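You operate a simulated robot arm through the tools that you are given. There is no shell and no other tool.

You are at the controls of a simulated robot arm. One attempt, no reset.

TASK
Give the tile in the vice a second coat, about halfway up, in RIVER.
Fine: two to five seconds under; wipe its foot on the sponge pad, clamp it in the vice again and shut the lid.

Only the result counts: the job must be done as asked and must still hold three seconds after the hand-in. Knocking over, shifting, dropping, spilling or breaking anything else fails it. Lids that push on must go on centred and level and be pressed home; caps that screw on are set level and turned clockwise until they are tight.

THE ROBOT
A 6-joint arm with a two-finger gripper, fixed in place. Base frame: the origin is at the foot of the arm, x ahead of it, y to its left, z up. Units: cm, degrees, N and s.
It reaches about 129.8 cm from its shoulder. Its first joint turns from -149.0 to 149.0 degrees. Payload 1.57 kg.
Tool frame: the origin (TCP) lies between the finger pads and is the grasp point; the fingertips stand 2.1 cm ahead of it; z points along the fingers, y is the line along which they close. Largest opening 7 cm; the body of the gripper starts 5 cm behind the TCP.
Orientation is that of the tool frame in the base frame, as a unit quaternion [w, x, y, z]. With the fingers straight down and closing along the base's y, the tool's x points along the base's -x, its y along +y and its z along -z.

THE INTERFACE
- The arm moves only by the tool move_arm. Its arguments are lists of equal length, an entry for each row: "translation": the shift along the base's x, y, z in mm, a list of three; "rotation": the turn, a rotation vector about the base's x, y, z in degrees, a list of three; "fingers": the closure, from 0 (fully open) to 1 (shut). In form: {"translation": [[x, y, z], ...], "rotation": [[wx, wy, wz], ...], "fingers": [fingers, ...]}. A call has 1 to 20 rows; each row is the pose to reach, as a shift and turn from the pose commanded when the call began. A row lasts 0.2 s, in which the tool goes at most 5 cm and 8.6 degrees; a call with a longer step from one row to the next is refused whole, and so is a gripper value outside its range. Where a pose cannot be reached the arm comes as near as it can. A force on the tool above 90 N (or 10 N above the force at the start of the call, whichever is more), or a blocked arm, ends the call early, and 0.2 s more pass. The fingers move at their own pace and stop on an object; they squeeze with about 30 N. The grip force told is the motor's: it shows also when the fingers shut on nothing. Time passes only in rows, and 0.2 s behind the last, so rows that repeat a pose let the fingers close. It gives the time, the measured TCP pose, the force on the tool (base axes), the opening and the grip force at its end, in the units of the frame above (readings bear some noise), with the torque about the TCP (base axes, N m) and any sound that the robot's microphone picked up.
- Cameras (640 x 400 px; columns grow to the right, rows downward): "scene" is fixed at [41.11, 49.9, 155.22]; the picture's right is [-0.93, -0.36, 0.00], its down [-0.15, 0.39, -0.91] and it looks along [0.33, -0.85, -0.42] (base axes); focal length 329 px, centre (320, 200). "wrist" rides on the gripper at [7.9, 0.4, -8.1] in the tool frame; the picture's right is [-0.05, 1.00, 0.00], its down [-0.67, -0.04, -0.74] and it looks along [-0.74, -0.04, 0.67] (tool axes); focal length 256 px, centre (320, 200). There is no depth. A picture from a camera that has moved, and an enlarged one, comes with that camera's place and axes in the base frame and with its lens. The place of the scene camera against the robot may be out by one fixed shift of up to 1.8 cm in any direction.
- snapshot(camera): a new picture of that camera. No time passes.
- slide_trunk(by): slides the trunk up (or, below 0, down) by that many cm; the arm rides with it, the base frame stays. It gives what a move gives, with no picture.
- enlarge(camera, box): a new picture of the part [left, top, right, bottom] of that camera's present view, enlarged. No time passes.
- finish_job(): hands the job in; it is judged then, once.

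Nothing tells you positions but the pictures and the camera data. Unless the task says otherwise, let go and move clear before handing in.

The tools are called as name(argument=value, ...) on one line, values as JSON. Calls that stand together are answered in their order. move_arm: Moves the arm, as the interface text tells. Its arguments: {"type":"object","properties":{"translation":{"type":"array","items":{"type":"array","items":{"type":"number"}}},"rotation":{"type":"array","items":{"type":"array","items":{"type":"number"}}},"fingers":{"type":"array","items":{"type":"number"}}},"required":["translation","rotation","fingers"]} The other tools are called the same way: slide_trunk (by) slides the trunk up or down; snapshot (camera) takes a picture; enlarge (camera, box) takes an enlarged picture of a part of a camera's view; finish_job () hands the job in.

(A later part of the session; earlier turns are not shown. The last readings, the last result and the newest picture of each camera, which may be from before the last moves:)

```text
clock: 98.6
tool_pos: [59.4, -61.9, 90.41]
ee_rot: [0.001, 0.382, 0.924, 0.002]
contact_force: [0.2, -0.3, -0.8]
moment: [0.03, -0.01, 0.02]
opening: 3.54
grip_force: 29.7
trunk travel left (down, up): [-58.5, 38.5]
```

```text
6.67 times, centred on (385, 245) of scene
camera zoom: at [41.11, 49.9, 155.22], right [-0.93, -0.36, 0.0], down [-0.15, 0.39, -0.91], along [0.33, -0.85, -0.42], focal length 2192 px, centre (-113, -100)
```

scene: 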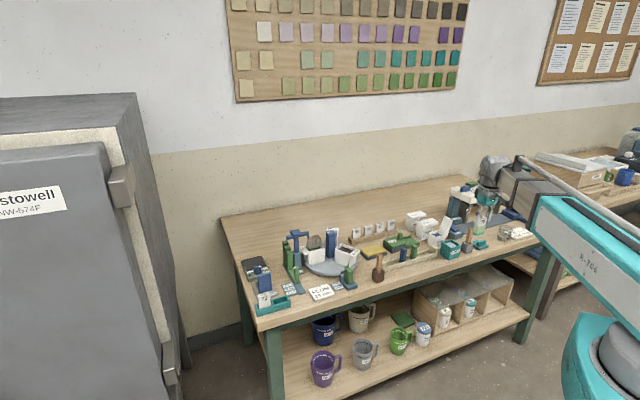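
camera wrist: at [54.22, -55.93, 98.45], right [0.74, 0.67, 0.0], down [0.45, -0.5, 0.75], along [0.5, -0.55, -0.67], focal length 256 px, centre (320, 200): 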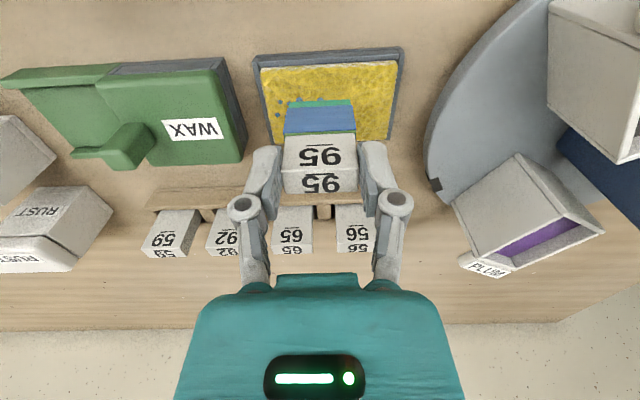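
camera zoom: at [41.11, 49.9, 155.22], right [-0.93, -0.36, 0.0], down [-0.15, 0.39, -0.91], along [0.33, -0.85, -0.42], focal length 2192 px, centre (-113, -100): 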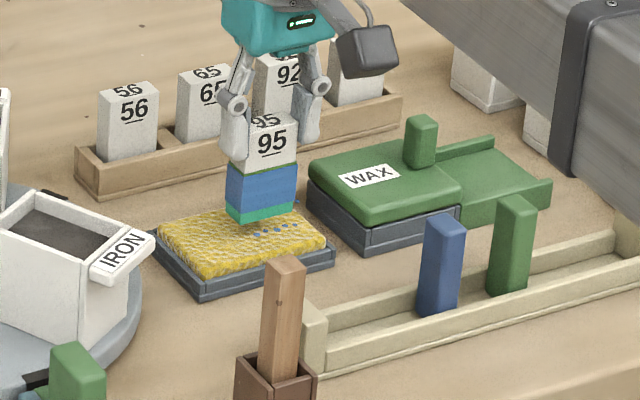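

The tile is above the sponge. I'll centre a bit and lower in small steps until I feel the pad.

move_arm(translation=[[2, -9, 0], [2, -9, 0]], rotation=[[0, 0, 0], [0, 0, 0]], fingers=[1, 1])

slide_trunk(by=-1.0)

slide_trunk(by=-0.5)

enlarge(camera="scene", box=[355, 225, 405, 265])

enlarge(camera="wrist", box=[240, 30, 420, 200])

```text
clock: 99.2
tool_pos: [59.59, -62.73, 90.28]
ee_rot: [0.001, 0.383, 0.924, 0.001]
contact_force: [0.1, 0.1, -0.8]
moment: [0.01, 0.01, -0.01]
opening: 3.49
grip_force: 30.2
trunk travel left (down, up): [-58.5, 38.5]
```

```text
clock: 99.7
tool_pos: [59.65, -62.81, 89.36]
ee_rot: [0.0, 0.383, 0.924, 0.001]
contact_force: [0.2, 0.5, -1.0]
moment: [0.01, -0.03, -0.02]
opening: 3.51
grip_force: 29.6
trunk travel left (down, up): [-57.5, 39.5]
```

```text
clock: 100.3
tool_pos: [59.7, -62.83, 88.75]
ee_rot: [0.0, 0.382, 0.924, 0.0]
contact_force: [-1.2, 0.1, -0.7]
moment: [0.01, 0.01, 0.02]
opening: 3.54
grip_force: 30.5
trunk travel left (down, up): [-57.0, 40.0]
```

```text
10.00 times, centred on (380, 245) of scene
camera zoom: at [41.11, 49.9, 155.22], right [-0.93, -0.36, 0.0], down [-0.15, 0.39, -0.91], along [0.33, -0.85, -0.42], focal length 3289 px, centre (-280, -250)
```

zoom: 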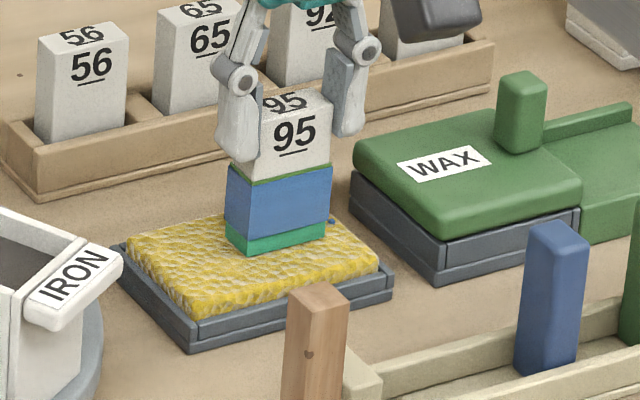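

```text
2.35 times, centred on (330, 115) of wrist
camera zoom: at [54.44, -56.79, 96.94], right [0.74, 0.67, 0.0], down [0.45, -0.5, 0.75], along [0.5, -0.55, -0.67], focal length 602 px, centre (296, 400)
```

zoom: 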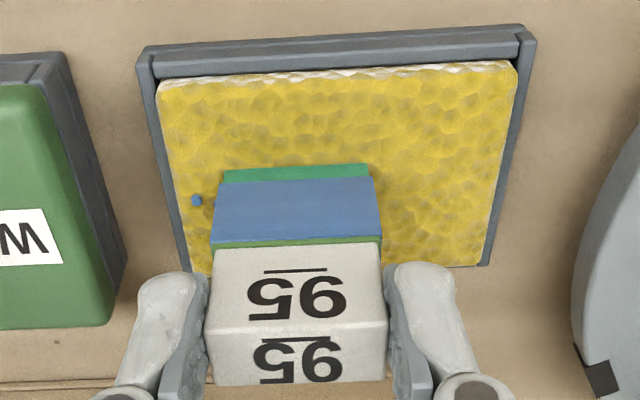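

slide_trunk(by=-0.4)

enlarge(camera="scene", box=[355, 225, 405, 265])

```text
clock: 100.8
tool_pos: [59.59, -62.73, 88.68]
ee_rot: [0.002, 0.384, 0.923, 0.001]
contact_force: [3.9, -3.6, 20.9]
moment: [-0.26, -0.26, 0.02]
opening: 3.53
grip_force: 30.4
trunk travel left (down, up): [-56.6, 40.4]
```

```text
10.00 times, centred on (380, 245) of scene
camera zoom: at [41.11, 49.9, 155.22], right [-0.93, -0.36, 0.0], down [-0.15, 0.39, -0.91], along [0.33, -0.85, -0.42], focal length 3289 px, centre (-280, -250)
```

zoom: 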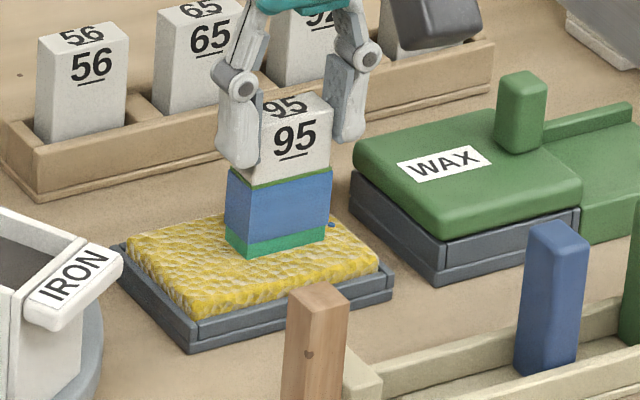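

Contact at 21 N — a bit firm; I'll ease up to a light press and then wipe along the pad.

slide_trunk(by=0.2)

move_arm(translation=[[3, 3, 0], [6, 6, 0], [9, 9, 0], [12, 12, 0], [15, 15, 0], [15, 15, 0]], rotation=[[0, 0, 0], [0, 0, 0], [0, 0, 0], [0, 0, 0], [0, 0, 0], [0, 0, 0]], fingers=[1, 1, 1, 1, 1, 1])

enlarge(camera="wrist", box=[240, 30, 420, 200])

enlarge(camera="scene", box=[355, 225, 405, 265])

```text
clock: 101.3
tool_pos: [59.51, -62.74, 88.73]
ee_rot: [0.0, 0.383, 0.924, 0.002]
contact_force: [0.7, 0.8, 0.2]
moment: [-0.01, 0.0, 0.01]
opening: 3.51
grip_force: 30.0
trunk travel left (down, up): [-56.8, 40.2]
```

```text
clock: 102.7
tool_pos: [61.33, -61.33, 88.75]
ee_rot: [0.0, 0.383, 0.924, 0.001]
contact_force: [-0.7, -0.5, -1.0]
moment: [-0.02, 0.01, -0.01]
opening: 3.52
grip_force: 30.0
trunk travel left (down, up): [-56.8, 40.2]
```

```text
2.35 times, centred on (330, 115) of wrist
camera zoom: at [56.05, -55.34, 96.74], right [0.74, 0.67, 0.0], down [0.45, -0.5, 0.75], along [0.5, -0.55, -0.67], focal length 602 px, centre (296, 400)
```

zoom: 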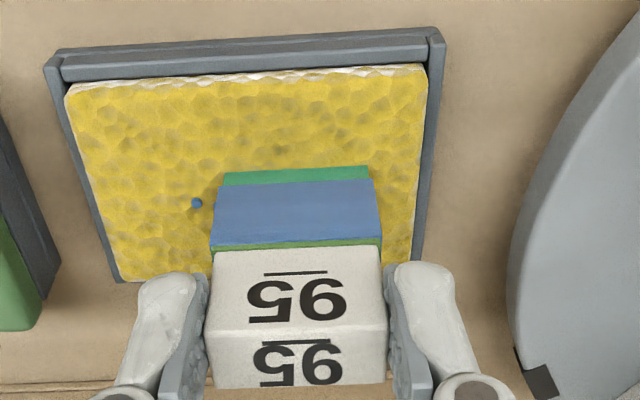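

```text
10.00 times, centred on (380, 245) of scene
camera zoom: at [41.11, 49.9, 155.22], right [-0.93, -0.36, 0.0], down [-0.15, 0.39, -0.91], along [0.33, -0.85, -0.42], focal length 3289 px, centre (-280, -250)
```

zoom: 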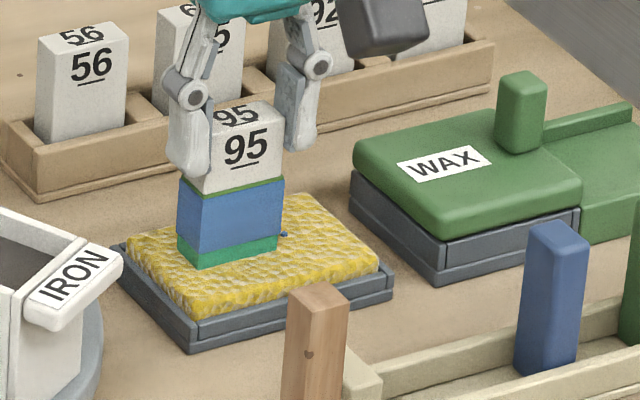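

No contact at that height and the drop remains; I'll press slightly again and stroke while in contact.

slide_trunk(by=-0.2)

move_arm(translation=[[-3, -3, 0], [-6, -6, 0], [-9, -9, 0], [-12, -12, 0], [-15, -15, 0], [-18, -18, 0]], rotation=[[0, 0, 0], [0, 0, 0], [0, 0, 0], [0, 0, 0], [0, 0, 0], [0, 0, 0]], fingers=[1, 1, 1, 1, 1, 1])

enlarge(camera="wrist", box=[240, 30, 420, 200])

enlarge(camera="scene", box=[355, 225, 405, 265])

```text
clock: 103.2
tool_pos: [61.18, -61.24, 88.73]
ee_rot: [0.002, 0.382, 0.924, 0.0]
contact_force: [4.9, -5.2, 20.5]
moment: [-0.28, -0.3, -0.05]
opening: 3.52
grip_force: 30.4
trunk travel left (down, up): [-56.6, 40.4]
```

```text
clock: 104.7
tool_pos: [59.47, -62.96, 88.62]
ee_rot: [0.001, 0.382, 0.924, 0.0]
contact_force: [4.2, 4.5, 15.2]
moment: [0.13, -0.08, 0.01]
opening: 3.53
grip_force: 30.0
trunk travel left (down, up): [-56.6, 40.4]
```

```text
2.35 times, centred on (330, 115) of wrist
camera zoom: at [54.19, -56.95, 96.65], right [0.74, 0.67, 0.0], down [0.45, -0.5, 0.75], along [0.5, -0.55, -0.67], focal length 602 px, centre (296, 400)
```

zoom: 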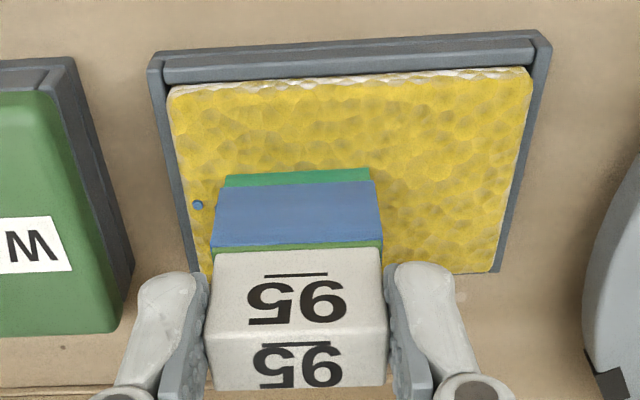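

```text
10.00 times, centred on (380, 245) of scene
camera zoom: at [41.11, 49.9, 155.22], right [-0.93, -0.36, 0.0], down [-0.15, 0.39, -0.91], along [0.33, -0.85, -0.42], focal length 3289 px, centre (-280, -250)
```

zoom: 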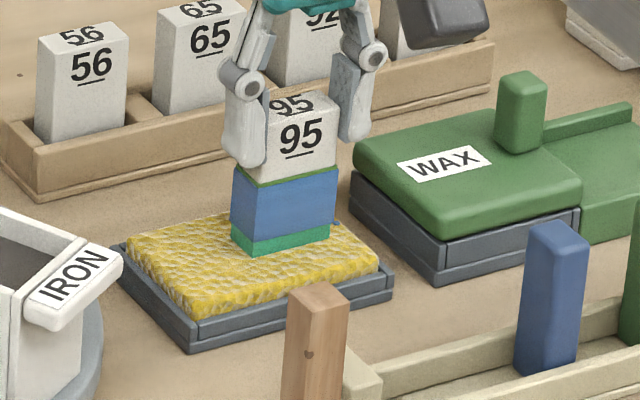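

That was a proper stroke under ~15–20 N with no slip. One more stroke back, then lift and inspect the foot.

move_arm(translation=[[3, 3, 0], [6, 6, 0], [9, 9, 0], [12, 12, 0], [15, 15, 0], [18, 18, 0], [18, 18, 0]], rotation=[[0, 0, 0], [0, 0, 0], [0, 0, 0], [0, 0, 0], [0, 0, 0], [0, 0, 0], [0, 0, 0]], fingers=[1, 1, 1, 1, 1, 1, 1])

slide_trunk(by=8)

enlarge(camera="wrist", box=[240, 30, 420, 200])

enlarge(camera="scene", box=[345, 205, 405, 265])

```text
clock: 106.2
tool_pos: [61.13, -61.26, 88.62]
ee_rot: [0.001, 0.383, 0.924, 0.0]
contact_force: [-3.9, -3.9, 13.5]
moment: [-0.24, 0.07, -0.02]
opening: 3.55
grip_force: 29.7
trunk travel left (down, up): [-56.6, 40.4]
```

```text
clock: 107.4
tool_pos: [61.2, -61.26, 96.44]
ee_rot: [0.0, 0.383, 0.924, 0.0]
contact_force: [-0.1, 0.1, -0.4]
moment: [0.01, 0.01, 0.02]
opening: 3.52
grip_force: 30.3
trunk travel left (down, up): [-64.6, 32.4]
```

```text
2.35 times, centred on (330, 115) of wrist
camera zoom: at [56.08, -55.33, 104.53], right [0.74, 0.67, 0.0], down [0.45, -0.5, 0.75], along [0.5, -0.55, -0.67], focal length 602 px, centre (296, 400)
```

zoom: 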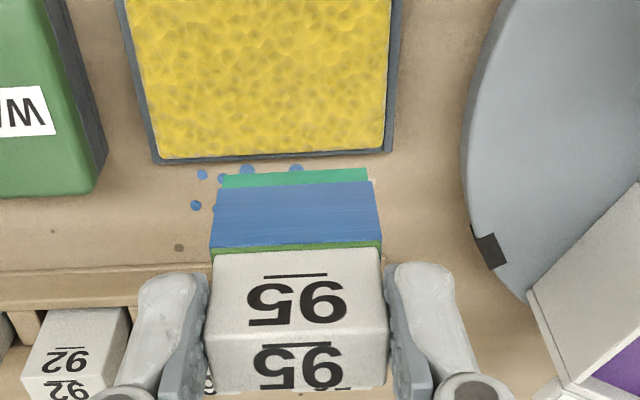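

```text
6.67 times, centred on (375, 235) of scene
camera zoom: at [41.11, 49.9, 155.22], right [-0.93, -0.36, 0.0], down [-0.15, 0.39, -0.91], along [0.33, -0.85, -0.42], focal length 2192 px, centre (-47, -33)
```

zoom: 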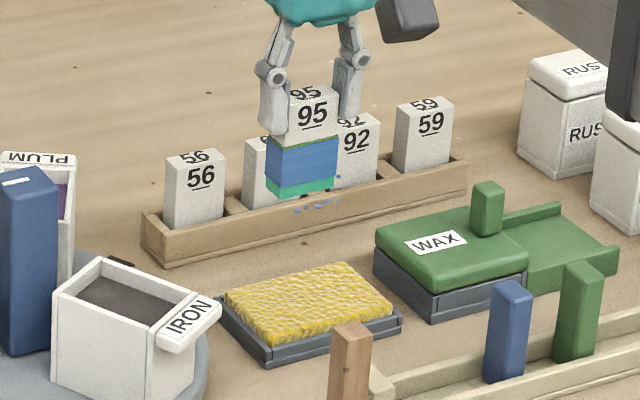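

enlarge(camera="wrist", box=[275, 85, 355, 145])

enlarge(camera="scene", box=[360, 215, 385, 240])

enlarge(camera="scene", box=[355, 238, 405, 268])

```text
6.67 times, centred on (315, 115) of wrist
camera zoom: at [56.08, -55.33, 104.53], right [0.74, 0.67, 0.0], down [0.45, -0.5, 0.75], along [0.5, -0.55, -0.67], focal length 1707 px, centre (353, 767)
```

zoom: 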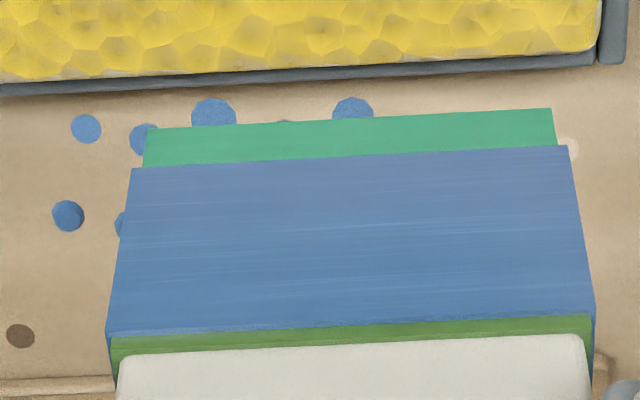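

```text
16.00 times, centred on (372, 228) of scene
camera zoom: at [41.11, 49.9, 155.22], right [-0.93, -0.36, 0.0], down [-0.15, 0.39, -0.91], along [0.33, -0.85, -0.42], focal length 5262 px, centre (-520, -240)
```

zoom: 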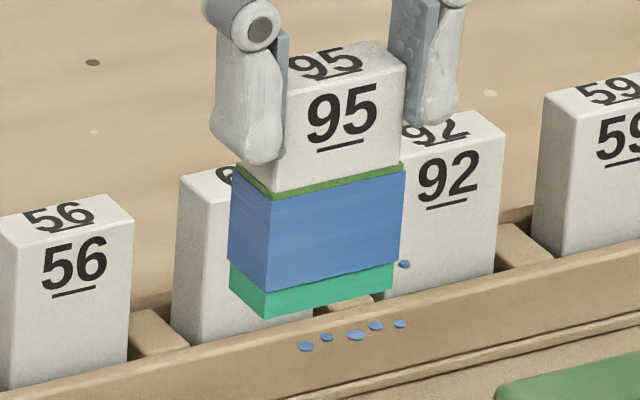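

```text
12.80 times, centred on (380, 253) of scene
camera zoom: at [41.11, 49.9, 155.22], right [-0.93, -0.36, 0.0], down [-0.15, 0.39, -0.91], along [0.33, -0.85, -0.42], focal length 4210 px, centre (-448, -478)
```

zoom: 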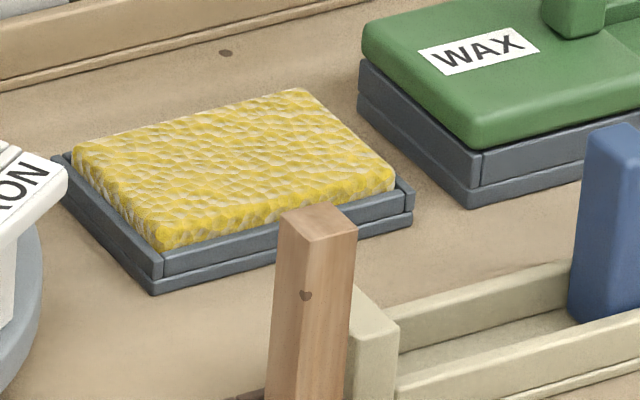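

The glaze beads at the foot are still there; my strokes were only ~2.4 cm. I'll wipe again with longer, repeated strokes in contact.

slide_trunk(by=-8.0)

move_arm(translation=[[3.5, 3.5, 0], [7, 7, 0], [2.8, 2.8, 0], [-1.4, -1.4, 0], [-5.7, -5.7, 0], [-9.9, -9.9, 0], [-14.1, -14.1, 0], [-18.4, -18.4, 0], [-21.2, -21.2, 0], [-17, -17, 0], [-12.7, -12.7, 0], [-8.5, -8.5, 0], [-4.2, -4.2, 0], [0, 0, 0], [4.2, 4.2, 0], [7, 7, 0], [2.8, 2.8, 0], [-1.4, -1.4, 0], [-5.7, -5.7, 0], [-9.9, -9.9, 0]], rotation=[[0, 0, 0], [0, 0, 0], [0, 0, 0], [0, 0, 0], [0, 0, 0], [0, 0, 0], [0, 0, 0], [0, 0, 0], [0, 0, 0], [0, 0, 0], [0, 0, 0], [0, 0, 0], [0, 0, 0], [0, 0, 0], [0, 0, 0], [0, 0, 0], [0, 0, 0], [0, 0, 0], [0, 0, 0], [0, 0, 0]], fingers=[1, 1, 1, 1, 1, 1, 1, 1, 1, 1, 1, 1, 1, 1, 1, 1, 1, 1, 1, 1])

enlarge(camera="wrist", box=[240, 30, 420, 200])

enlarge(camera="scene", box=[355, 225, 405, 265])

```text
clock: 108.6
tool_pos: [61.3, -61.36, 88.53]
ee_rot: [0.0, 0.383, 0.924, 0.0]
contact_force: [1.0, -2.1, 6.8]
moment: [-0.13, -0.09, -0.01]
opening: 3.5
grip_force: 29.9
trunk travel left (down, up): [-56.6, 40.4]
```

```text
clock: 112.8
tool_pos: [60.15, -62.2, 88.41]
ee_rot: [0.001, 0.383, 0.924, 0.0]
contact_force: [2.2, 1.4, 5.5]
moment: [0.09, -0.1, -0.02]
opening: 3.53
grip_force: 29.9
trunk travel left (down, up): [-56.6, 40.4]
```

```text
2.35 times, centred on (330, 115) of wrist
camera zoom: at [54.99, -56.16, 96.58], right [0.74, 0.67, 0.0], down [0.44, -0.5, 0.75], along [0.5, -0.55, -0.67], focal length 602 px, centre (296, 400)
```

zoom: 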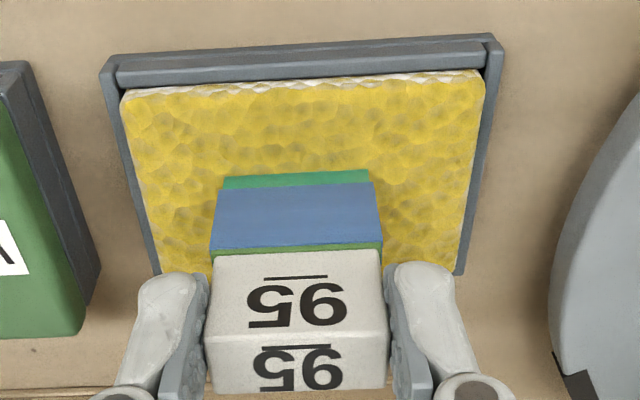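

```text
10.00 times, centred on (380, 245) of scene
camera zoom: at [41.11, 49.9, 155.22], right [-0.93, -0.36, 0.0], down [-0.15, 0.39, -0.91], along [0.33, -0.85, -0.42], focal length 3289 px, centre (-280, -250)
```

zoom: 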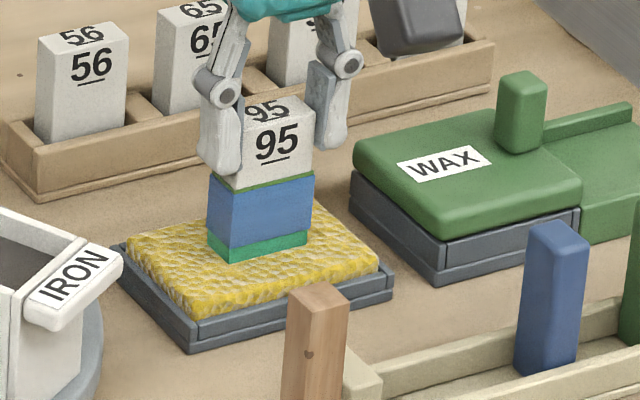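

The beads vanished. Lift and inspect the foot.

slide_trunk(by=14.5)

enlarge(camera="wrist", box=[275, 85, 355, 195])

enlarge(camera="scene", box=[355, 180, 395, 220])

enlarge(camera="scene", box=[355, 205, 425, 275])

```text
clock: 114.5
tool_pos: [60.13, -62.25, 102.98]
ee_rot: [0.0, 0.383, 0.924, 0.001]
contact_force: [-0.3, -0.2, -0.2]
moment: [0.0, -0.02, 0.0]
opening: 3.51
grip_force: 30.0
trunk travel left (down, up): [-71.1, 25.9]
```

```text
3.64 times, centred on (315, 140) of wrist
camera zoom: at [55.02, -56.2, 111.03], right [0.74, 0.67, 0.0], down [0.45, -0.5, 0.75], along [0.5, -0.55, -0.67], focal length 931 px, centre (338, 418)
```

zoom: 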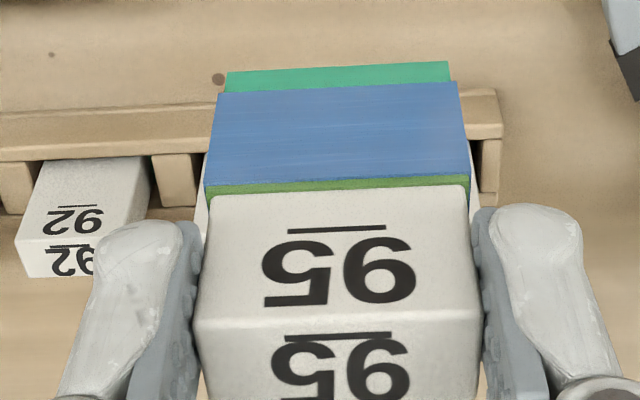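

```text
10.00 times, centred on (375, 200) of scene
camera zoom: at [41.11, 49.9, 155.22], right [-0.93, -0.36, 0.0], down [-0.15, 0.39, -0.91], along [0.33, -0.85, -0.42], focal length 3289 px, centre (-230, 200)
```

zoom: 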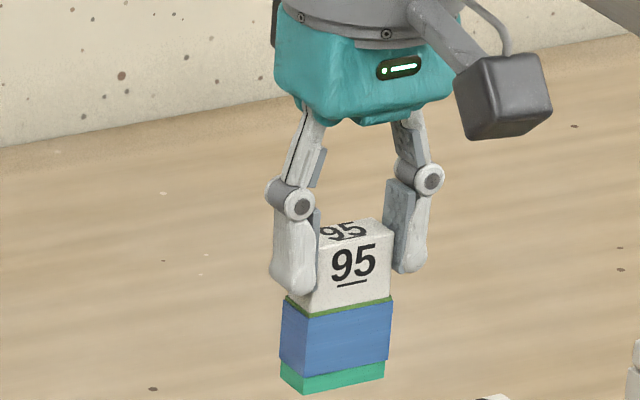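

```text
5.71 times, centred on (390, 240) of scene
camera zoom: at [41.11, 49.9, 155.22], right [-0.93, -0.36, 0.0], down [-0.15, 0.39, -0.91], along [0.33, -0.85, -0.42], focal length 1879 px, centre (-80, -29)
```

zoom: 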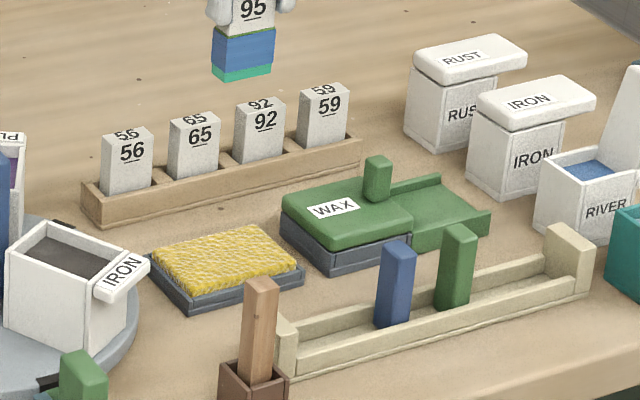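

The foot is clean. Now carry the tile back along the front to the vice.

move_arm(translation=[[-29, 29, 0], [-58, 58, 0], [-87, 87, 0], [-116, 116, 0], [-145, 145, 0], [-173, 173, 0], [-143, 203, 0], [-113, 233, 0], [-83, 263, 0], [-53, 293, 0], [-23, 323, 0], [7, 353, 0], [37, 383, 0], [67, 413, 0], [97, 443, 0], [127, 473, 0], [156, 502, 0], [156, 502, 0]], rotation=[[0, 0, 0], [0, 0, 0], [0, 0, 0], [0, 0, 0], [0, 0, 0], [0, 0, 0], [0, 0, 0], [0, 0, 0], [0, 0, 0], [0, 0, 0], [0, 0, 0], [0, 0, 0], [0, 0, 0], [0, 0, 0], [0, 0, 0], [0, 0, 0], [0, 0, 0], [0, 0, 0]], fingers=[1, 1, 1, 1, 1, 1, 1, 1, 1, 1, 1, 1, 1, 1, 1, 1, 1, 1])

snapshot(camera="wrist")

```text
clock: 118.3
tool_pos: [75.58, -11.98, 103.1]
ee_rot: [0.0, 0.383, 0.924, 0.0]
contact_force: [0.0, -0.1, -1.1]
moment: [0.01, -0.01, -0.03]
opening: 3.52
grip_force: 30.1
out of reach, approached as far as the arm can: row 2, 11
trunk travel left (down, up): [-71.1, 25.9]
```

```text
taken
camera wrist: at [70.4, -5.96, 111.04], right [0.74, 0.67, 0.0], down [0.45, -0.5, 0.75], along [0.5, -0.55, -0.67], focal length 256 px, centre (320, 200)
```

wrist: 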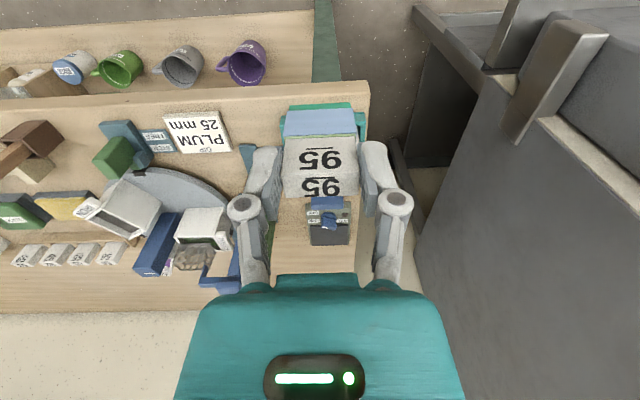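

Extend to hover above the vice.

move_arm(translation=[[30, -30, 0], [60, -60, 0], [90, -90, 0], [120, -120, 0], [148.2, -147.6, 0], [148.2, -147.6, 0]], rotation=[[0, 0, 0], [0, 0, 0], [0, 0, 0], [0, 0, 0], [0, 0, 0], [0, 0, 0]], fingers=[1, 1, 1, 1, 1, 1])

slide_trunk(by=-8)

enlarge(camera="wrist", box=[240, 30, 400, 200])

enlarge(camera="scene", box=[245, 235, 295, 290])

```text
clock: 119.7
tool_pos: [90.93, -26.83, 102.92]
ee_rot: [0.0, 0.383, 0.924, 0.001]
contact_force: [0.3, -0.2, -0.3]
moment: [0.01, 0.02, 0.0]
opening: 3.53
grip_force: 29.2
trunk travel left (down, up): [-71.1, 25.9]
```

```text
clock: 120.9
tool_pos: [90.97, -26.67, 95.03]
ee_rot: [0.001, 0.383, 0.924, 0.001]
contact_force: [0.9, 0.2, -0.9]
moment: [-0.02, 0.01, -0.01]
opening: 3.53
grip_force: 29.8
trunk travel left (down, up): [-63.1, 33.9]
```

```text
2.35 times, centred on (320, 115) of wrist
camera zoom: at [85.79, -20.72, 103.04], right [0.74, 0.67, 0.0], down [0.45, -0.5, 0.75], along [0.5, -0.55, -0.67], focal length 602 px, centre (320, 400)
```

zoom: 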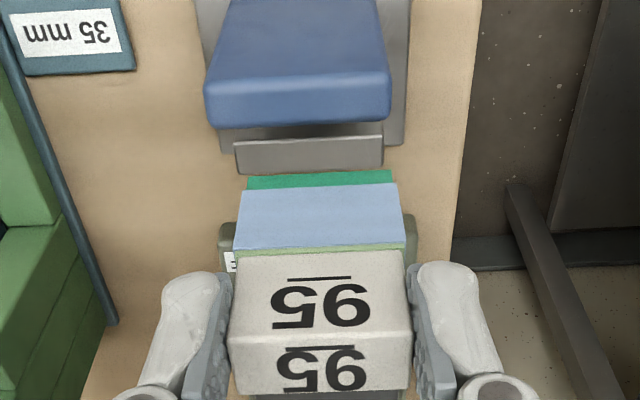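

```text
7.27 times, centred on (270, 262) of scene
camera zoom: at [41.11, 49.9, 155.22], right [-0.93, -0.36, 0.0], down [-0.15, 0.39, -0.91], along [0.33, -0.85, -0.42], focal length 2392 px, centre (684, -254)
```

zoom: 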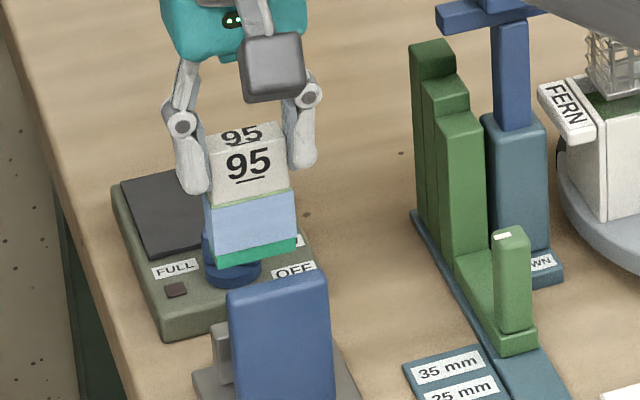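

I'm 0.4 cm off in both directions; correct and look again.

move_arm(translation=[[-2.8, 0, 0], [-5.6, 0, 0], [-5.6, 0, 0]], rotation=[[0, 0, 0], [0, 0, 0], [0, 0, 0]], fingers=[1, 1, 1])

slide_trunk(by=-0.9)

enlarge(camera="wrist", box=[260, 60, 380, 160])

enlarge(camera="scene", box=[250, 240, 290, 290])

```text
clock: 121.7
tool_pos: [90.41, -26.74, 94.86]
ee_rot: [0.0, 0.383, 0.924, 0.0]
contact_force: [0.4, -1.0, 0.2]
moment: [0.03, -0.02, -0.02]
opening: 3.54
grip_force: 30.1
trunk travel left (down, up): [-63.1, 33.9]
```

```text
clock: 122.2
tool_pos: [90.45, -26.78, 94.05]
ee_rot: [0.0, 0.383, 0.924, 0.001]
contact_force: [-0.2, -0.4, -0.8]
moment: [0.05, 0.02, -0.03]
opening: 3.53
grip_force: 30.3
trunk travel left (down, up): [-62.2, 34.8]
```

```text
4.00 times, centred on (320, 110) of wrist
camera zoom: at [85.18, -20.76, 102.13], right [0.74, 0.67, 0.0], down [0.45, -0.5, 0.75], along [0.5, -0.55, -0.67], focal length 1024 px, centre (320, 560)
```

zoom: 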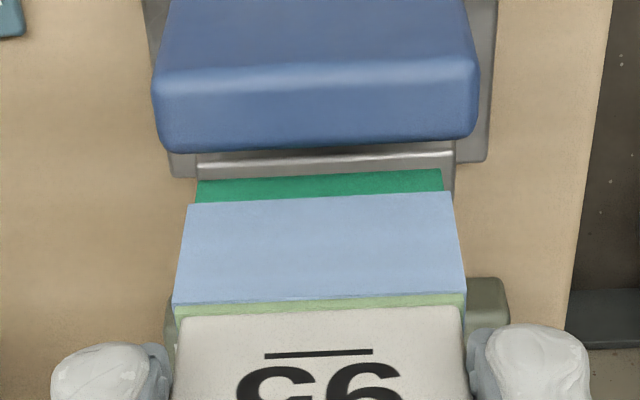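

```text
8.00 times, centred on (270, 265) of scene
camera zoom: at [41.11, 49.9, 155.22], right [-0.93, -0.36, 0.0], down [-0.15, 0.39, -0.91], along [0.33, -0.85, -0.42], focal length 2631 px, centre (720, -320)
```

zoom: 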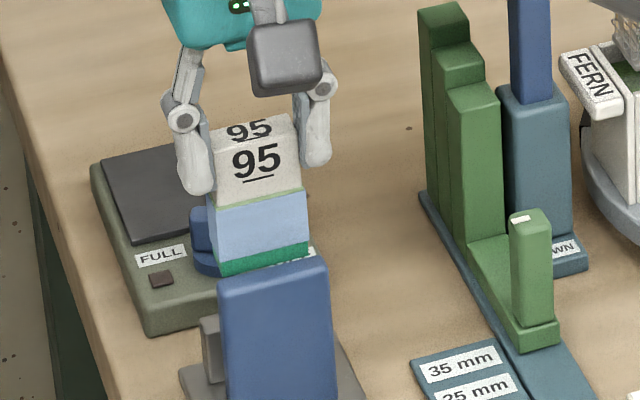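

By dead reckoning the tile is 1.5 mm in front of where it stood, mid-gap. I'll lower slowly and watch the forces.

slide_trunk(by=-1.5)

enlarge(camera="wrist", box=[260, 80, 380, 180])

slide_trunk(by=-1.5)

enlarge(camera="wrist", box=[260, 80, 380, 180])

```text
clock: 122.9
tool_pos: [90.26, -26.8, 92.65]
ee_rot: [0.0, 0.383, 0.924, 0.001]
contact_force: [-0.1, 0.3, 0.3]
moment: [-0.03, 0.02, -0.05]
opening: 3.53
grip_force: 30.0
trunk travel left (down, up): [-60.7, 36.3]
```

```text
4.00 times, centred on (320, 130) of wrist
camera zoom: at [85.18, -20.76, 100.63], right [0.74, 0.67, 0.0], down [0.45, -0.5, 0.75], along [0.5, -0.55, -0.67], focal length 1024 px, centre (320, 480)
```

zoom: 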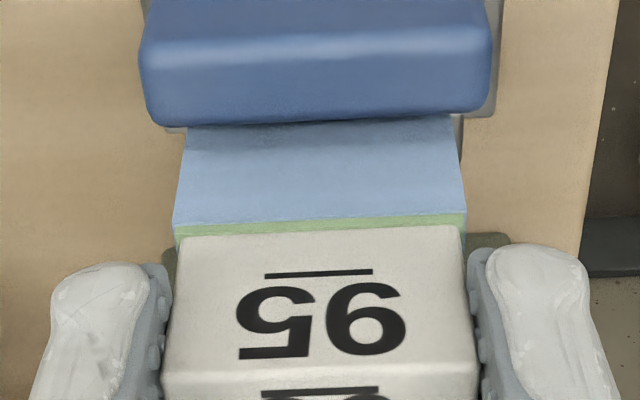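

```text
clock: 123.5
tool_pos: [90.43, -26.79, 91.08]
ee_rot: [0.001, 0.383, 0.924, 0.001]
contact_force: [-0.5, -0.7, -0.7]
moment: [0.0, -0.01, 0.0]
opening: 3.53
grip_force: 29.9
trunk travel left (down, up): [-59.2, 37.8]
```

```text
4.00 times, centred on (320, 130) of wrist
camera zoom: at [85.18, -20.77, 99.13], right [0.74, 0.67, 0.0], down [0.45, -0.5, 0.75], along [0.5, -0.55, -0.67], focal length 1024 px, centre (320, 480)
```

zoom: 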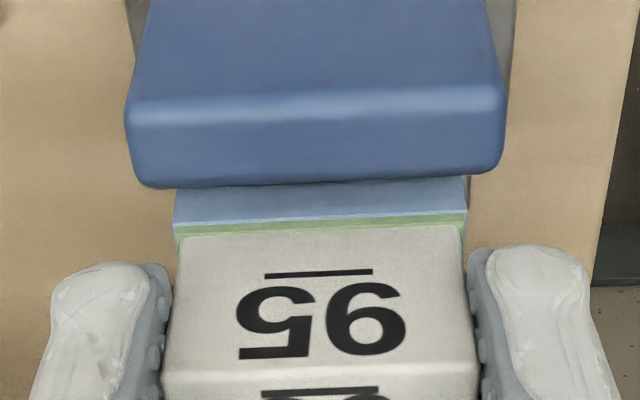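

slide_trunk(by=-1.2)

enlarge(camera="scene", box=[250, 245, 290, 290])

```text
clock: 124.1
tool_pos: [90.26, -26.84, 89.94]
ee_rot: [0.001, 0.383, 0.924, 0.0]
contact_force: [-0.8, 0.3, -0.9]
moment: [-0.02, 0.01, -0.01]
opening: 3.51
grip_force: 29.9
trunk travel left (down, up): [-58.0, 39.0]
```

```text
8.89 times, centred on (270, 268) of scene
camera zoom: at [41.11, 49.9, 155.22], right [-0.93, -0.36, 0.0], down [-0.15, 0.39, -0.91], along [0.33, -0.85, -0.42], focal length 2923 px, centre (764, -400)
```

zoom: 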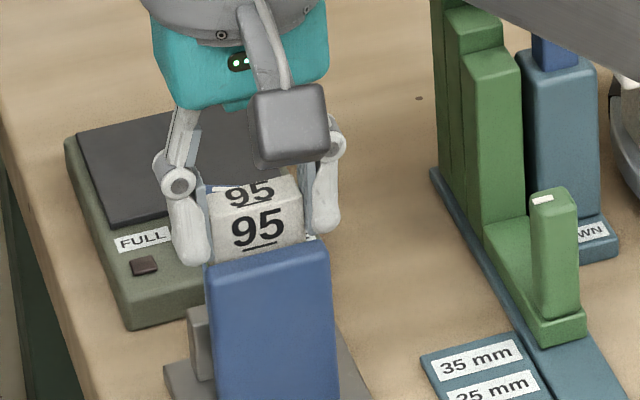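

It slides in freely. Continue down, then small steps until it stands.

slide_trunk(by=-2.1)

slide_trunk(by=-0.3)

```text
clock: 124.8
tool_pos: [90.38, -26.97, 87.69]
ee_rot: [0.001, 0.383, 0.924, 0.001]
contact_force: [-0.2, 0.4, -0.5]
moment: [0.0, 0.0, 0.02]
opening: 3.51
grip_force: 30.1
trunk travel left (down, up): [-55.9, 41.1]
```

```text
clock: 125.3
tool_pos: [90.48, -26.8, 87.51]
ee_rot: [0.0, 0.383, 0.924, 0.0]
contact_force: [0.7, 0.3, -0.5]
moment: [0.01, 0.01, 0.0]
opening: 3.52
grip_force: 30.2
trunk travel left (down, up): [-55.6, 41.4]
```

slide_trunk(by=-0.15)

slide_trunk(by=-0.1)

```text
clock: 125.8
tool_pos: [90.28, -26.83, 87.37]
ee_rot: [0.0, 0.383, 0.924, 0.0]
contact_force: [-0.3, -0.1, -0.4]
moment: [0.02, 0.01, -0.04]
opening: 3.51
grip_force: 30.5
trunk travel left (down, up): [-55.5, 41.5]
```

```text
clock: 126.3
tool_pos: [90.32, -26.8, 87.31]
ee_rot: [0.001, 0.382, 0.924, 0.001]
contact_force: [2.2, -1.0, 9.0]
moment: [-0.08, -0.15, 0.01]
opening: 3.51
grip_force: 30.0
trunk travel left (down, up): [-55.4, 41.6]
```

The tile stands on the plate (9 N). Releasing and raising the hand.

move_arm(translation=[[0, 0, 0], [0, 0, 0], [0, 0, 0], [0, 0, 0]], rotation=[[0, 0, 0], [0, 0, 0], [0, 0, 0], [0, 0, 0]], fingers=[0.4, 0.2, 0, 0])

slide_trunk(by=6)

enlarge(camera="wrist", box=[240, 40, 400, 220])

enlarge(camera="scene", box=[250, 255, 285, 290])

```text
clock: 127.3
tool_pos: [90.41, -26.76, 87.29]
ee_rot: [0.0, 0.383, 0.924, 0.0]
contact_force: [-0.7, 1.2, -0.6]
moment: [-0.04, 0.02, 0.01]
opening: 6.99
grip_force: 0.0
trunk travel left (down, up): [-55.4, 41.6]
```

```text
clock: 128.3
tool_pos: [90.44, -26.76, 93.21]
ee_rot: [0.0, 0.382, 0.924, 0.001]
contact_force: [-0.7, 0.3, -0.2]
moment: [-0.04, -0.02, 0.01]
opening: 6.99
grip_force: 0.0
trunk travel left (down, up): [-61.4, 35.6]
```

```text
2.22 times, centred on (320, 130) of wrist
camera zoom: at [85.19, -20.76, 101.28], right [0.74, 0.67, 0.0], down [0.45, -0.5, 0.75], along [0.5, -0.55, -0.67], focal length 569 px, centre (320, 356)
```

zoom: 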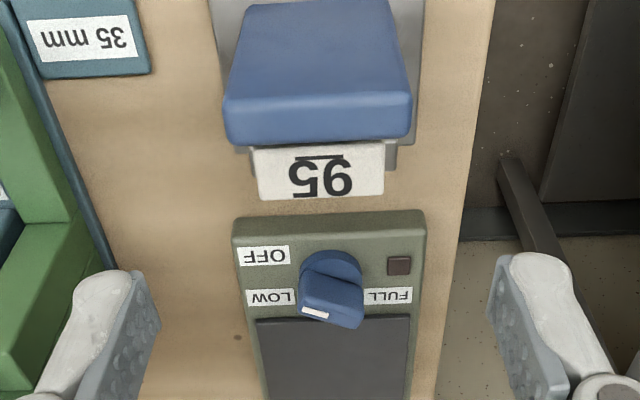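

```text
11.43 times, centred on (268, 272) of scene
camera zoom: at [41.11, 49.9, 155.22], right [-0.93, -0.36, 0.0], down [-0.15, 0.39, -0.91], along [0.33, -0.85, -0.42], focal length 3758 px, centre (920, -629)
```

zoom: 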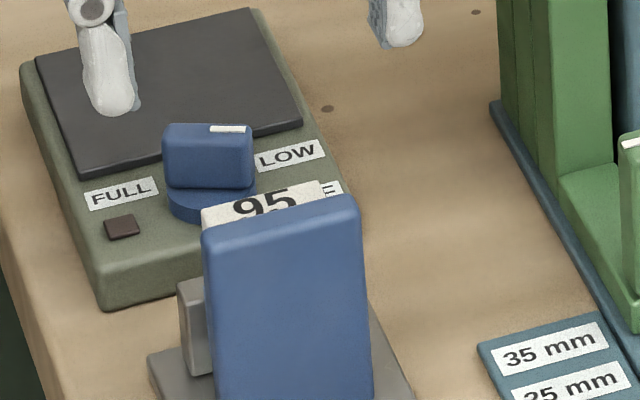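

The tile stands in place. Now I'll close the fingers, come down in front of the blue jaw and push it tight against the tile.

move_arm(translation=[[-14, 14, 0], [-29, 27.5, 0], [-29, 27.5, 0], [-29, 27.5, 0]], rotation=[[0, 0, 0], [0, 0, 0], [0, 0, 0], [0, 0, 0]], fingers=[1, 1, 1, 1])

snapshot(camera="wrist")

enlarge(camera="scene", box=[240, 235, 300, 300])

```text
clock: 129.3
tool_pos: [87.52, -24.09, 93.16]
ee_rot: [0.0, 0.383, 0.924, 0.0]
contact_force: [0.6, 0.3, -0.4]
moment: [-0.02, 0.02, -0.01]
opening: 0.01
grip_force: 27.5
trunk travel left (down, up): [-61.4, 35.6]
```

```text
taken
camera wrist: at [82.38, -18.07, 101.28], right [0.74, 0.67, 0.0], down [0.45, -0.5, 0.75], along [0.5, -0.55, -0.67], focal length 256 px, centre (320, 200)
```

wrist: 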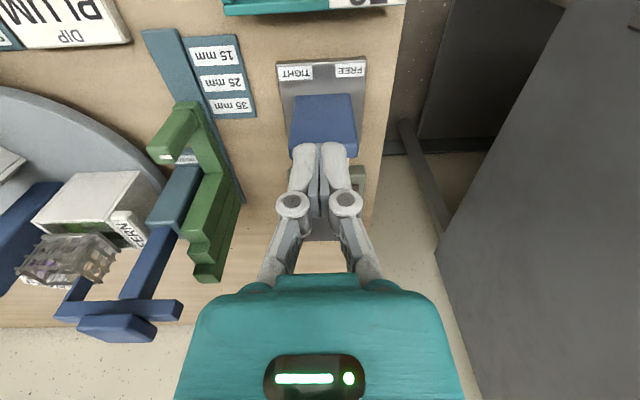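

```text
6.15 times, centred on (270, 268) of scene
camera zoom: at [41.11, 49.9, 155.22], right [-0.93, -0.36, 0.0], down [-0.15, 0.39, -0.91], along [0.33, -0.85, -0.42], focal length 2024 px, centre (628, -215)
```

zoom: 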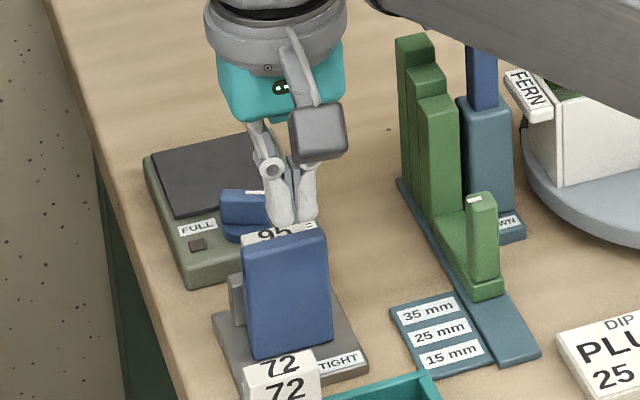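

The closed fingers are ~0.9 cm in front of the jaw. Descend and push.

slide_trunk(by=-6.7)

move_arm(translation=[[2.5, -2.5, 0], [5, -5, 0], [6.5, -6.5, 0], [8, -8, 0]], rotation=[[0, 0, 0], [0, 0, 0], [0, 0, 0], [0, 0, 0]], fingers=[1, 1, 1, 1])

snapshot(camera="wrist")

```text
clock: 130.4
tool_pos: [87.54, -24.08, 86.53]
ee_rot: [0.001, 0.384, 0.923, 0.001]
contact_force: [-0.4, -0.4, 1.1]
moment: [-0.02, 0.01, 0.02]
opening: 0.02
grip_force: 28.5
trunk travel left (down, up): [-54.7, 42.3]
```

```text
clock: 131.4
tool_pos: [88.3, -24.94, 86.54]
ee_rot: [0.0, 0.383, 0.924, 0.0]
contact_force: [-1.2, 0.6, -1.2]
moment: [0.04, 0.06, -0.01]
opening: 0.0
grip_force: 28.3
trunk travel left (down, up): [-54.7, 42.3]
```

```text
taken
camera wrist: at [83.15, -18.82, 94.59], right [0.74, 0.67, 0.0], down [0.45, -0.5, 0.75], along [0.5, -0.55, -0.67], focal length 256 px, centre (320, 200)
```

wrist: 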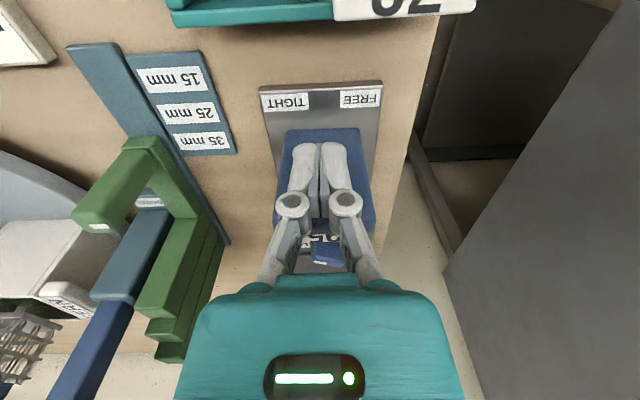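

move_arm(translation=[[1, -1, 0], [2, -2, 0], [3, -3, 0], [4, -4, 0]], rotation=[[0, 0, 0], [0, 0, 0], [0, 0, 0], [0, 0, 0]], fingers=[1, 1, 1, 1])

```text
clock: 132.4
tool_pos: [88.77, -25.28, 86.59]
ee_rot: [0.001, 0.383, 0.924, 0.0]
contact_force: [-2.8, 0.2, -0.4]
moment: [-0.01, 0.09, -0.01]
opening: 0.02
grip_force: 28.5
trunk travel left (down, up): [-54.7, 42.3]
```

move_arm(translation=[[0.7, -0.7, 0], [1.4, -1.4, 0], [2.1, -2.1, 0], [2.8, -2.8, 0]], rotation=[[0, 0, 0], [0, 0, 0], [0, 0, 0], [0, 0, 0]], fingers=[1, 1, 1, 1])

enlarge(camera="wrist", box=[240, 80, 400, 280])

enlarge(camera="scene", box=[245, 250, 290, 295])

```text
clock: 133.4
tool_pos: [88.93, -25.32, 86.59]
ee_rot: [-0.002, 0.381, 0.924, 0.001]
contact_force: [-25.8, 20.3, -15.4]
moment: [-0.13, -0.34, -0.02]
opening: 0.59
grip_force: 28.1
trunk travel left (down, up): [-54.7, 42.3]
```

```text
2.00 times, centred on (320, 180) of wrist
camera zoom: at [83.68, -19.29, 94.69], right [0.74, 0.67, 0.0], down [0.45, -0.5, 0.74], along [0.5, -0.55, -0.67], focal length 512 px, centre (320, 240)
```

zoom: 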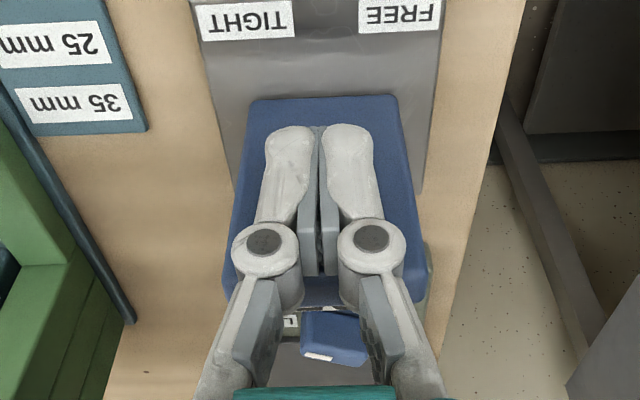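

```text
8.89 times, centred on (268, 272) of scene
camera zoom: at [41.11, 49.9, 155.22], right [-0.93, -0.36, 0.0], down [-0.15, 0.39, -0.91], along [0.33, -0.85, -0.42], focal length 2923 px, centre (787, -444)
```

zoom: 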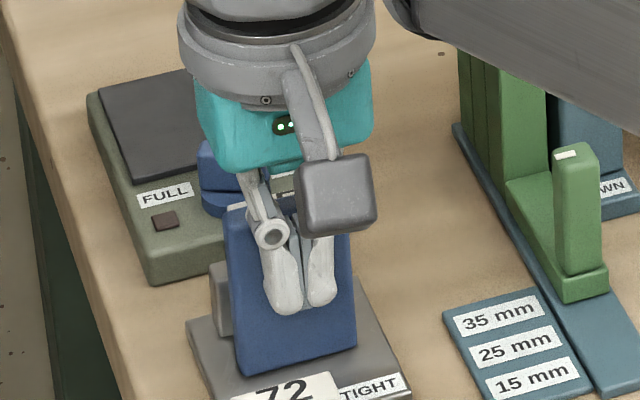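

The jaw now presses with ~33 N against tile and back jaw. One more small push to make sure it's tight, then back off.

move_arm(translation=[[0.7, -0.7, 0], [1.2, -1.2, 0], [1.2, -1.2, 0]], rotation=[[0, 0, 0], [0, 0, 0], [0, 0, 0]], fingers=[1, 1, 1])

move_arm(translation=[[-3, 3, 0], [-8, 8, 0], [-14, 14, 0], [-14, 14, 0]], rotation=[[0, 0, 0], [0, 0, 0], [0, 0, 0], [0, 0, 0]], fingers=[1, 1, 1, 1])

slide_trunk(by=15.5)

enlarge(camera="scene", box=[245, 250, 290, 295])

enlarge(camera="wrist", box=[240, 0, 400, 180])

```text
clock: 134.2
tool_pos: [88.81, -25.24, 86.71]
ee_rot: [-0.004, 0.382, 0.924, 0.0]
contact_force: [-39.4, 36.3, -25.3]
moment: [-0.22, -0.53, -0.06]
opening: 0.58
grip_force: 28.0
trunk travel left (down, up): [-54.7, 42.3]
```

```text
clock: 135.2
tool_pos: [87.81, -24.41, 86.58]
ee_rot: [0.0, 0.383, 0.924, 0.0]
contact_force: [-0.3, -0.9, 0.3]
moment: [-0.02, -0.01, -0.02]
opening: 0.01
grip_force: 28.6
trunk travel left (down, up): [-54.7, 42.3]
```

```text
clock: 137.0
tool_pos: [87.84, -24.29, 102.05]
ee_rot: [0.0, 0.383, 0.924, 0.0]
contact_force: [-0.2, 0.8, 0.9]
moment: [-0.02, -0.03, 0.0]
opening: 0.0
grip_force: 28.4
trunk travel left (down, up): [-70.2, 26.8]
```

```text
8.89 times, centred on (268, 272) of scene
camera zoom: at [41.11, 49.9, 155.22], right [-0.93, -0.36, 0.0], down [-0.15, 0.39, -0.91], along [0.33, -0.85, -0.42], focal length 2923 px, centre (787, -444)
```

zoom: 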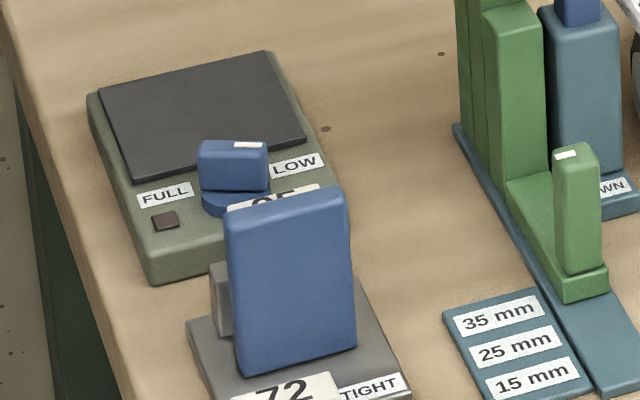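

```text
2.22 times, centred on (320, 90) of wrist
camera zoom: at [82.6, -18.34, 110.08], right [0.74, 0.67, 0.0], down [0.45, -0.5, 0.75], along [0.5, -0.55, -0.67], focal length 569 px, centre (320, 444)
```

zoom: 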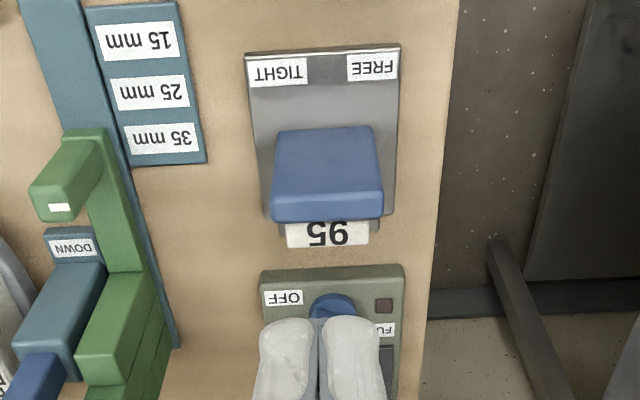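

The jaw is back as at the start. For certainty I'll take the same steep view as at the beginning to compare.

move_arm(translation=[[-3, 6, 0], [-6, 12, 0], [-9, 18, 0], [-12, 26, 0], [-12, 26, 0], [-12, 26, 0]], rotation=[[5, 5, 0], [10, 10, 0], [15, 15, 0], [20, 20, 0], [25, 25, 0], [25, 25, 0]], fingers=[0, 0, 0, 0, 0, 0])

enlarge(camera="wrist", box=[280, 140, 360, 215])

```text
clock: 138.4
tool_pos: [86.88, -21.18, 104.45]
ee_rot: [-0.231, 0.373, 0.892, 0.107]
contact_force: [0.6, 0.0, 0.1]
moment: [0.0, -0.01, 0.0]
opening: 7.01
grip_force: 0.0
out of reach, approached as far as the arm can: row 2, 3, 4, 5, 6
trunk travel left (down, up): [-70.2, 26.8]
```

```text
5.33 times, centred on (320, 178) of wrist
camera zoom: at [85.18, -18.76, 115.37], right [0.75, 0.66, -0.01], down [0.63, -0.71, 0.32], along [0.21, -0.24, -0.95], focal length 1365 px, centre (320, 320)
```

zoom: 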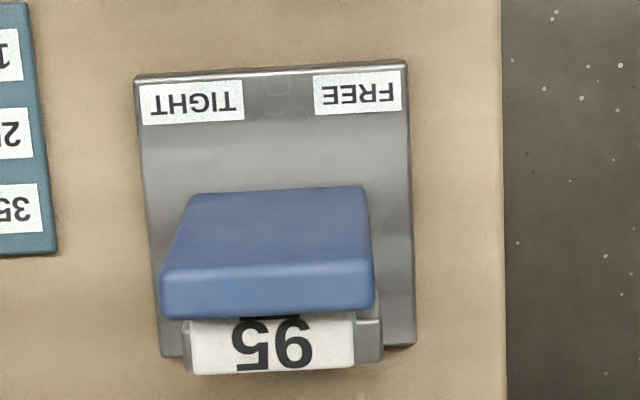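

The vice matches its starting state with the tile clamped. Next the lid: I'll straighten the wrist, go back along the front and turn the tool as I did before.

move_arm(translation=[[-10, 10, 0], [-20, 20, 0], [-40, 40, 0], [-60, 60, 0], [-85, 85, 0], [-105, 105, 0], [-105, 105, 0]], rotation=[[-5.4, -5.0, 0.1], [-10.8, -10, 0.2], [-16.2, -15, 0.3], [-21.65, -19.9, 0.4], [-21.65, -19.9, 0.4], [-21.65, -19.9, 0.4], [-21.65, -19.9, 0.4]], fingers=[0.5, 1, 1, 1, 1, 1, 1])

```text
clock: 140.0
tool_pos: [76.55, -10.65, 101.97]
ee_rot: [0.0, 0.383, 0.924, 0.001]
contact_force: [0.4, 0.6, -0.1]
moment: [0.0, -0.01, 0.0]
opening: 0.0
grip_force: 28.7
out of reach, approached as far as the arm can: row 1, 2, 3, 4, 5, 6, 7
trunk travel left (down, up): [-70.2, 26.8]
```

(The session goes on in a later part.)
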